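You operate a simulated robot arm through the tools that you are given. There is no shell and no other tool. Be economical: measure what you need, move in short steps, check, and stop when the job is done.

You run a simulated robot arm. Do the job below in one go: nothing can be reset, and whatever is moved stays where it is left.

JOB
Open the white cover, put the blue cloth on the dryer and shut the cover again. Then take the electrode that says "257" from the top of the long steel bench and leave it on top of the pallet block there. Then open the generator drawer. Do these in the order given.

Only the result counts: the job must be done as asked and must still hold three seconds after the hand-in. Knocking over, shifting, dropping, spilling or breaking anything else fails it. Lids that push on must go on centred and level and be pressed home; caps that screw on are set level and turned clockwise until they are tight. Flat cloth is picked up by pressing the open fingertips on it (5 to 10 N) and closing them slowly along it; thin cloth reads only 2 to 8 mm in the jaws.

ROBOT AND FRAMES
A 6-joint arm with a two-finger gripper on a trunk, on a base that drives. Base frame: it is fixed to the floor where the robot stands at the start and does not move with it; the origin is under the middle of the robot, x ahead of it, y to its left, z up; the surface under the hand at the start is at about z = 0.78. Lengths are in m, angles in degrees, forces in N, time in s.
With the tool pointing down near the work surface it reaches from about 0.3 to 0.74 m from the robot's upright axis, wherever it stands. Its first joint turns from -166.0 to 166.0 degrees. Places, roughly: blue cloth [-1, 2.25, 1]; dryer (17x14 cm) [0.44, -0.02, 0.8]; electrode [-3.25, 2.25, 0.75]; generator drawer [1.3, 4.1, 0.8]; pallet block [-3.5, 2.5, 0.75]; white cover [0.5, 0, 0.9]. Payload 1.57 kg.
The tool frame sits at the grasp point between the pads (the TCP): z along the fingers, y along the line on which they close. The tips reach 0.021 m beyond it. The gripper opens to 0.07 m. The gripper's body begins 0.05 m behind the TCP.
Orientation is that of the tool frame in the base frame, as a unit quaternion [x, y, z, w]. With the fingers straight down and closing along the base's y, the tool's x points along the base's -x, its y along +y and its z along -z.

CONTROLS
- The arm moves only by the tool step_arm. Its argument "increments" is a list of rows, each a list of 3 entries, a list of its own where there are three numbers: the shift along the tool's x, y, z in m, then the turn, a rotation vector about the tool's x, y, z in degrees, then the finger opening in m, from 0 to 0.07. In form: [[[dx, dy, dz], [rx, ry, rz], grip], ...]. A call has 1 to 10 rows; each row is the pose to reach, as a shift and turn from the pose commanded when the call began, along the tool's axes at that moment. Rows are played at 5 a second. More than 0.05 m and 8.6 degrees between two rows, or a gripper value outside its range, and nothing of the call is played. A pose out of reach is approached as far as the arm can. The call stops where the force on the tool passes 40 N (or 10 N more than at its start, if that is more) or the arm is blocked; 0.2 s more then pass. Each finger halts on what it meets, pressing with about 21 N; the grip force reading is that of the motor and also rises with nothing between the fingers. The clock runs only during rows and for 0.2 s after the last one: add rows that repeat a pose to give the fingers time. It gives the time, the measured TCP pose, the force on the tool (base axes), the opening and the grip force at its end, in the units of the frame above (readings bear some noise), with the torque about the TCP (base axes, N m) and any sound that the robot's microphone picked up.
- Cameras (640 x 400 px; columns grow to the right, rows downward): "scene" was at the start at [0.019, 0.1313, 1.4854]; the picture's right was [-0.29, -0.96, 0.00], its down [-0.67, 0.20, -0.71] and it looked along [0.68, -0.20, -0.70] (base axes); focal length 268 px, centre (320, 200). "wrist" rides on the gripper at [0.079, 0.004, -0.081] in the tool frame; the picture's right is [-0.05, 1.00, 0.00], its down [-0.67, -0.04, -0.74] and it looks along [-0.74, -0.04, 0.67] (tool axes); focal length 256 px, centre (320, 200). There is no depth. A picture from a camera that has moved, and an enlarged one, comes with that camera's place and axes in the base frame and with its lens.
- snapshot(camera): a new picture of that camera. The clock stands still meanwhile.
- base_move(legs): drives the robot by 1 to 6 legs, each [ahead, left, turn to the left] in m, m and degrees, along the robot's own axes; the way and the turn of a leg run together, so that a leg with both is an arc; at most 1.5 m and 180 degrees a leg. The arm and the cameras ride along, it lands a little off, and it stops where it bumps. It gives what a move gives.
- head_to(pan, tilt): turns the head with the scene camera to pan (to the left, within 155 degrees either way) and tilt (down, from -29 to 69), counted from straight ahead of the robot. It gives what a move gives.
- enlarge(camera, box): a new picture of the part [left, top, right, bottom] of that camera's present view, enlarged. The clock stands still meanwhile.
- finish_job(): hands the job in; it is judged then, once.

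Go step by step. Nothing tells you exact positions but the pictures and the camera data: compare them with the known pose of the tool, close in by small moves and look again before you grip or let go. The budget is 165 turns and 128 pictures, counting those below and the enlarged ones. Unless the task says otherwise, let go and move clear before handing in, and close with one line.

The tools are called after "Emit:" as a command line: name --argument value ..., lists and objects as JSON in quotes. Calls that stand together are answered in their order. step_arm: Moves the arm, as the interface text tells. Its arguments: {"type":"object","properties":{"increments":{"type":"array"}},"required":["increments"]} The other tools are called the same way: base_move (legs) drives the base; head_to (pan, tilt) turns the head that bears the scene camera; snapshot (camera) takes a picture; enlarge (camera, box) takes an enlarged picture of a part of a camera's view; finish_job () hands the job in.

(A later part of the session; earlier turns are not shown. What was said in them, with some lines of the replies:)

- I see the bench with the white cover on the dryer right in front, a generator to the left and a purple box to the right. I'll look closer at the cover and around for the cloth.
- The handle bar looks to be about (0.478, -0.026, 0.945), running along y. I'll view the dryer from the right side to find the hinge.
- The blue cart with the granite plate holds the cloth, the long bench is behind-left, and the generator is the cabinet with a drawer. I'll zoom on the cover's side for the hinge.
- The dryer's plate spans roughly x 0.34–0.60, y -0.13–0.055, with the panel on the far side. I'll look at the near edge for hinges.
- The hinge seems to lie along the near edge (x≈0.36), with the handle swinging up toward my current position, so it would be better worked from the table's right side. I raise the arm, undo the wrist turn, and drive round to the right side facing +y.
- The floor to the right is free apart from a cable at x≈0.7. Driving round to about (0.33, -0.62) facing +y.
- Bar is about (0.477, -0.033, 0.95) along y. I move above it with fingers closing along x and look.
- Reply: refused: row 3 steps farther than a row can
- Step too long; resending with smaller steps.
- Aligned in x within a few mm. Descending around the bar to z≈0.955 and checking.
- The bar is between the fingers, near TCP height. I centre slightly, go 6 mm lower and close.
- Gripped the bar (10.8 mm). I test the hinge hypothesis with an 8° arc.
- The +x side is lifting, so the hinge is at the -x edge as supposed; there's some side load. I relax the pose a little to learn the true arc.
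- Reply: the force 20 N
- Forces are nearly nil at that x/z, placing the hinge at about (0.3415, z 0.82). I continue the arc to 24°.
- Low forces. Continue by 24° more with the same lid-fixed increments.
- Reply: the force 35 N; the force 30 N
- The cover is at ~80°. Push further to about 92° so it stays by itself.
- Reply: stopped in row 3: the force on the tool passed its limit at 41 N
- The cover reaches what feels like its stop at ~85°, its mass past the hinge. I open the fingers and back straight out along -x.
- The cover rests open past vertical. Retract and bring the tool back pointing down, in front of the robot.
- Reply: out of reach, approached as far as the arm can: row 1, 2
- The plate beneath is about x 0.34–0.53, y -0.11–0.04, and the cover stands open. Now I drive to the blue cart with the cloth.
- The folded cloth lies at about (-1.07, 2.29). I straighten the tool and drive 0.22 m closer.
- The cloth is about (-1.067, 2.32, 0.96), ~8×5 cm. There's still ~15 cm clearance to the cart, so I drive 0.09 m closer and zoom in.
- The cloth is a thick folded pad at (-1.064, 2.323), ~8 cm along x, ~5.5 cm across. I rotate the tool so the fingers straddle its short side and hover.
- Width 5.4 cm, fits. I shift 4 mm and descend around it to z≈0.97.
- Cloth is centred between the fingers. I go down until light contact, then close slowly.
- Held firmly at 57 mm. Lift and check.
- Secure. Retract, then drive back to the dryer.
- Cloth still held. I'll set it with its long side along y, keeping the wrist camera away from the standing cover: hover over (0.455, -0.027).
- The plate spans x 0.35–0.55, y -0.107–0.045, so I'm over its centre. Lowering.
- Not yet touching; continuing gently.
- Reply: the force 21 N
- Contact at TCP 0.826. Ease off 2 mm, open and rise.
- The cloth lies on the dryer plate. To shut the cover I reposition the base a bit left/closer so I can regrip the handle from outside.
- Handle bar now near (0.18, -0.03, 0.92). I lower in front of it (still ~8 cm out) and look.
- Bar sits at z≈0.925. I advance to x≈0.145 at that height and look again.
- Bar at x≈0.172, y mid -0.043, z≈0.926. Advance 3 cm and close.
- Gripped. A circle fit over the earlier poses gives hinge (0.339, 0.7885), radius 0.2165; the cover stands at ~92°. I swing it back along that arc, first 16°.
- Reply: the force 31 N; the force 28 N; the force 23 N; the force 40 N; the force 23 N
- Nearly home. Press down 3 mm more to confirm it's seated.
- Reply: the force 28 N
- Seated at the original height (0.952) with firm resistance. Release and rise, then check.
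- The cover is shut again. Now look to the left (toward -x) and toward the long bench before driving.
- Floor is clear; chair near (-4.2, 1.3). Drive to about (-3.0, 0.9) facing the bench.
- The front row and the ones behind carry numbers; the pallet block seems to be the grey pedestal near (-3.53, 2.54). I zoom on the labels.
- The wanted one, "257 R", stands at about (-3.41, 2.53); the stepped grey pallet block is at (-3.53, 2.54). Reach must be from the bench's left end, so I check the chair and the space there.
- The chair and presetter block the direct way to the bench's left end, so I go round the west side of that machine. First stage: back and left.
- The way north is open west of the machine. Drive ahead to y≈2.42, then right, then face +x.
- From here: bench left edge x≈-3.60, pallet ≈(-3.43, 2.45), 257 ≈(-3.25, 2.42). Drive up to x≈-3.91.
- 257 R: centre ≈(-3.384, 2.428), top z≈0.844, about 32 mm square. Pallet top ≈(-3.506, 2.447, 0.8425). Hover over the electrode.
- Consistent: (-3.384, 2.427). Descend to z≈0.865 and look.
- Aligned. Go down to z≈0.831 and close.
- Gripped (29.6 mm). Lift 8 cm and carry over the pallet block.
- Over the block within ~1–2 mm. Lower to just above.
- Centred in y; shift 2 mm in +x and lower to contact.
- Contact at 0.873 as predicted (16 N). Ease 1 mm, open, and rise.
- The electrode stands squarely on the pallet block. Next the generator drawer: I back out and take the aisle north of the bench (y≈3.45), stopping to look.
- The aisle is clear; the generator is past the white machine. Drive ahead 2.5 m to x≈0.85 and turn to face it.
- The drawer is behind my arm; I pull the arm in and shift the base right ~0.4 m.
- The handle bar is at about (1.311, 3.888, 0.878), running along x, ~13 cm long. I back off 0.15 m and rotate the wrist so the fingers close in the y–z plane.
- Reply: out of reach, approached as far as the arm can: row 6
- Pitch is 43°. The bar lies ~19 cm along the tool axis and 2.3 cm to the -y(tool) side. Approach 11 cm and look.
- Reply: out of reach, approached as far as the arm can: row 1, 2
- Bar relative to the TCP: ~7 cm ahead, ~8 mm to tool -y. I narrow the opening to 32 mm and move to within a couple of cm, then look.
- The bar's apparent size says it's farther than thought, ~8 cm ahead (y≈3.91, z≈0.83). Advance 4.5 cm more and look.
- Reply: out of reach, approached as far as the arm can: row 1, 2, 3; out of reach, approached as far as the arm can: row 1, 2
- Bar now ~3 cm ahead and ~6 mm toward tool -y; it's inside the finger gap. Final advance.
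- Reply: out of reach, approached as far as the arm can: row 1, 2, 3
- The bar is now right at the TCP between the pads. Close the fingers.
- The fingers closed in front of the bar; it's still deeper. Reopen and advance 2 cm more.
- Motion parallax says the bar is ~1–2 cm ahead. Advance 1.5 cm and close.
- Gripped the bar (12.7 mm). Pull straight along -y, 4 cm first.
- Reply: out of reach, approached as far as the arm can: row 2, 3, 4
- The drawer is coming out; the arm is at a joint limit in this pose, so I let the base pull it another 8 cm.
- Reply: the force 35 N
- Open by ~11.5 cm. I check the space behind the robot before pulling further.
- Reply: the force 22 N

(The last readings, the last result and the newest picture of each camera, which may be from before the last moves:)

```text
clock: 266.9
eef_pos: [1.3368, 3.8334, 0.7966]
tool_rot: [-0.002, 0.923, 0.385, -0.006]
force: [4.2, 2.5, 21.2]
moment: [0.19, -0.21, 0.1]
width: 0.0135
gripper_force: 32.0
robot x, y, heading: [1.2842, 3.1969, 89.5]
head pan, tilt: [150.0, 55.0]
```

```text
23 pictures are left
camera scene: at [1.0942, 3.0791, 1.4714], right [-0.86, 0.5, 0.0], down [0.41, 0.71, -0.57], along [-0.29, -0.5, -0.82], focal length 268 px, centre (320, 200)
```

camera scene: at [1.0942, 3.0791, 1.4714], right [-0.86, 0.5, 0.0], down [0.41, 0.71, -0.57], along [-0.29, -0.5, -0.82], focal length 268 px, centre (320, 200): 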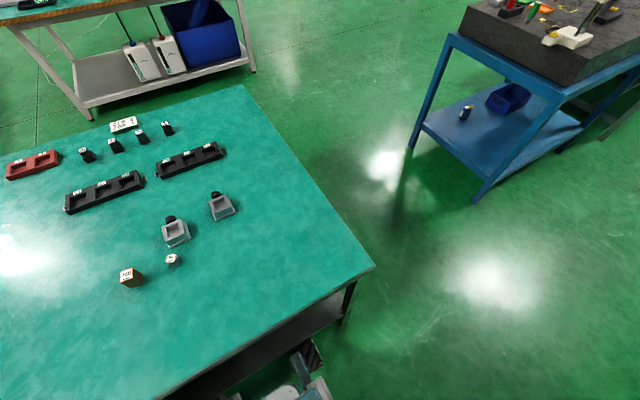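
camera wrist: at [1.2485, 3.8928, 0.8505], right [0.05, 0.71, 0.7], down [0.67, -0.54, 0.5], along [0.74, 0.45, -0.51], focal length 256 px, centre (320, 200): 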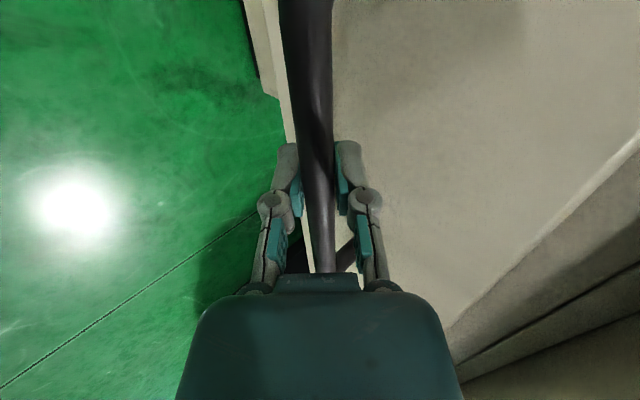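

The bench is right behind the base, so no more backing. I roll the tool about the bar to a steeper pitch (25°) to regain arm travel.

Emit:
step_arm --increments '[[[0, 0, 0], [4, 0, 0], 0.005], [[0, 0, 0], [8, 0, 0], 0.005], [[0, 0, 0], [12, 0, 0], 0.005], [[0, 0, 0], [16, 0, 0], 0.005], [[0, 0, 0], [20, 0, 0], 0.005]]'

Emit:
head_to --pan 0 --tilt 45

```text
clock: 268.1
eef_pos: [1.3306, 3.8334, 0.7952]
tool_rot: [-0.007, 0.961, 0.273, -0.036]
force: [22.8, 1.6, -15.1]
moment: [0.03, -0.44, 0.31]
width: 0.0134
gripper_force: 31.3
out of reach, approached as far as the arm can: row 4, 5
robot x, y, heading: [1.2824, 3.199, 89.3]
head pan, tilt: [150.0, 55.0]
```

```text
clock: 270.4
eef_pos: [1.3254, 3.8338, 0.7942]
tool_rot: [-0.008, 0.961, 0.275, -0.038]
force: [9.0, -1.2, -31.5]
moment: [-0.08, -0.15, 0.42]
width: 0.0135
gripper_force: 32.4
robot x, y, heading: [1.2875, 3.1998, 89.6]
head pan, tilt: [0.0, 45.0]
```

Emit:
step_arm --increments '[[[0, -0.0095, -0.0035], [0, 0, 0], 0.005], [[0, -0.018, -0.0088], [0, 0, 0], 0.005], [[0, -0.0265, -0.0141], [0, 0, 0], 0.005], [[0, -0.035, -0.0194], [0, 0, 0], 0.005]]'

```text
clock: 271.4
eef_pos: [1.3252, 3.7948, 0.7964]
tool_rot: [-0.013, 0.96, 0.276, -0.036]
force: [-0.3, 1.6, 3.2]
moment: [-0.06, 0.6, 0.48]
width: 0.0134
gripper_force: 32.5
robot x, y, heading: [1.2855, 3.1977, 89.8]
head pan, tilt: [0.0, 45.0]
```

Pulling works now with little force; continue 8 cm more.

Emit:
step_arm --increments '[[[0, -0.0085, -0.0053], [0, 0, 0], 0.005], [[0, -0.017, -0.0106], [0, 0, 0], 0.005], [[0, -0.0255, -0.0159], [0, 0, 0], 0.005], [[0, -0.034, -0.0212], [0, 0, 0], 0.005], [[0, -0.0425, -0.0265], [0, 0, 0], 0.005], [[0, -0.051, -0.0318], [0, 0, 0], 0.005], [[0, -0.0595, -0.0371], [0, 0, 0], 0.005], [[0, -0.068, -0.0424], [0, 0, 0], 0.005]]'

Emit:
snapshot --camera "scene"

```text
clock: 273.2
eef_pos: [1.3276, 3.7137, 0.7946]
tool_rot: [-0.012, 0.961, 0.275, -0.036]
force: [-22.3, 1.0, 15.0]
moment: [0.08, 0.08, 0.17]
width: 0.0133
gripper_force: 32.1
robot x, y, heading: [1.2853, 3.201, 89.6]
head pan, tilt: [0.0, 45.0]
```

```text
22 pictures are left
camera scene: at [1.1261, 3.223, 1.4843], right [1.0, 0.0, 0.0], down [0.0, -0.71, -0.71], along [0.01, 0.71, -0.71], focal length 268 px, centre (320, 200)
```

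scene: 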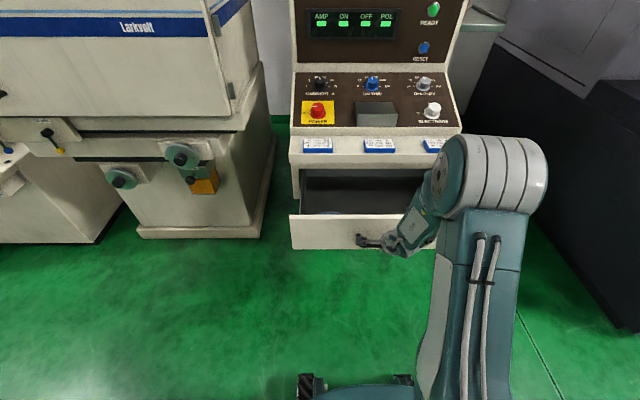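

Drawer open ~23 cm. Keep pulling to find its stop.

Emit:
step_arm --increments '[[[0.002, -0.0085, -0.0053], [0, 0, 0], 0.005], [[0.002, -0.017, -0.0106], [0, 0, 0], 0.005], [[0.002, -0.0255, -0.0159], [0, 0, 0], 0.005], [[0.002, -0.034, -0.0212], [0, 0, 0], 0.005], [[0.002, -0.0425, -0.0265], [0, 0, 0], 0.005], [[0.002, -0.051, -0.0318], [0, 0, 0], 0.005]]'

```text
clock: 274.6
eef_pos: [1.3279, 3.6531, 0.7931]
tool_rot: [-0.012, 0.961, 0.275, -0.035]
force: [-26.7, 1.0, 6.0]
moment: [0.03, 0.03, 0.21]
width: 0.0134
gripper_force: 31.5
robot x, y, heading: [1.285, 3.2007, 89.5]
head pan, tilt: [0.0, 45.0]
```

Emit:
step_arm --increments '[[[0.002, -0.0085, -0.0053], [0, 0, 0], 0.005], [[0.002, -0.017, -0.0106], [0, 0, 0], 0.005], [[0.002, -0.0255, -0.0159], [0, 0, 0], 0.005], [[0.002, -0.034, -0.0212], [0, 0, 0], 0.005]]'

Emit:
snapshot --camera "scene"

```text
clock: 275.2
eef_pos: [1.3307, 3.6424, 0.7958]
tool_rot: [-0.014, 0.958, 0.283, -0.036]
force: [-10.4, 15.8, -18.0]
moment: [0.04, 0.21, 0.34]
width: 0.0136
gripper_force: 32.1
robot x, y, heading: [1.2872, 3.202, 89.7]
head pan, tilt: [0.0, 45.0]
stopped in row 3: the force on the tool passed its limit at 43 N (the readings are from after the stop); the commanded pose is now the measured one
```

```text
21 pictures are left
camera scene: at [1.1291, 3.2265, 1.4843], right [1.0, 0.0, 0.0], down [0.0, -0.71, -0.71], along [0.0, 0.71, -0.71], focal length 268 px, centre (320, 200)
```

scene: 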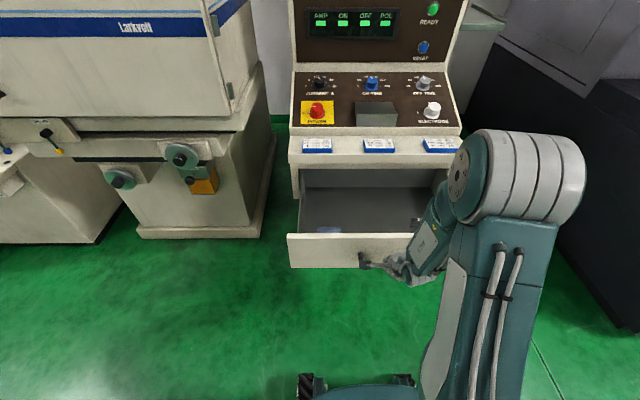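

The drawer hit its stop at ~30 cm. Release and withdraw along the tool axis.

Emit:
step_arm --increments '[[[0, 0, 0], [0, 0, 0], 0.02], [[0, 0, 0], [0, 0, 0], 0.032], [[0, 0, 0], [0, 0, 0], 0.032], [[0, 0, -0.02], [0, 0, 0], 0.032], [[0, 0, -0.05], [0, 0, 0], 0.032], [[0, 0, -0.09], [0, 0, 0], 0.032], [[0, 0, -0.13], [0, 0, 0], 0.032]]'

Emit:
snapshot --camera "scene"

```text
clock: 276.9
eef_pos: [1.3463, 3.5867, 0.9097]
tool_rot: [-0.012, 0.959, 0.282, -0.036]
force: [-0.3, 0.4, -0.4]
moment: [0.03, 0.02, 0.01]
width: 0.032
gripper_force: 0.0
out of reach, approached as far as the arm can: row 7
robot x, y, heading: [1.2835, 3.2014, 89.7]
head pan, tilt: [0.0, 45.0]
```

```text
20 pictures are left
camera scene: at [1.1309, 3.2237, 1.4846], right [1.0, 0.0, 0.0], down [0.0, -0.71, -0.71], along [0.0, 0.71, -0.71], focal length 268 px, centre (320, 200)
```

scene: 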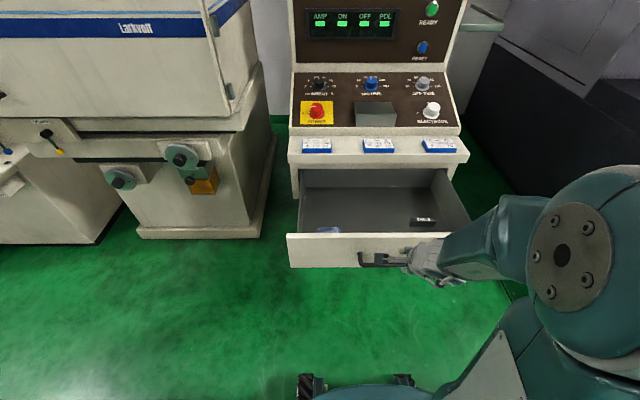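

The drawer stays fully open and the gripper is clear of it; the cloth is under the shut cover and 257 is on the pallet block. Handing in.

Emit:
finish_job

```text
The job is handed in.
```

I handed the job in with all three parts done, in the order you gave: the cloth is on the dryer under the shut white cover, electrode 257 (marked "257 R") stands on the pallet block, and the generator drawer is open to its stop, about 30 cm.
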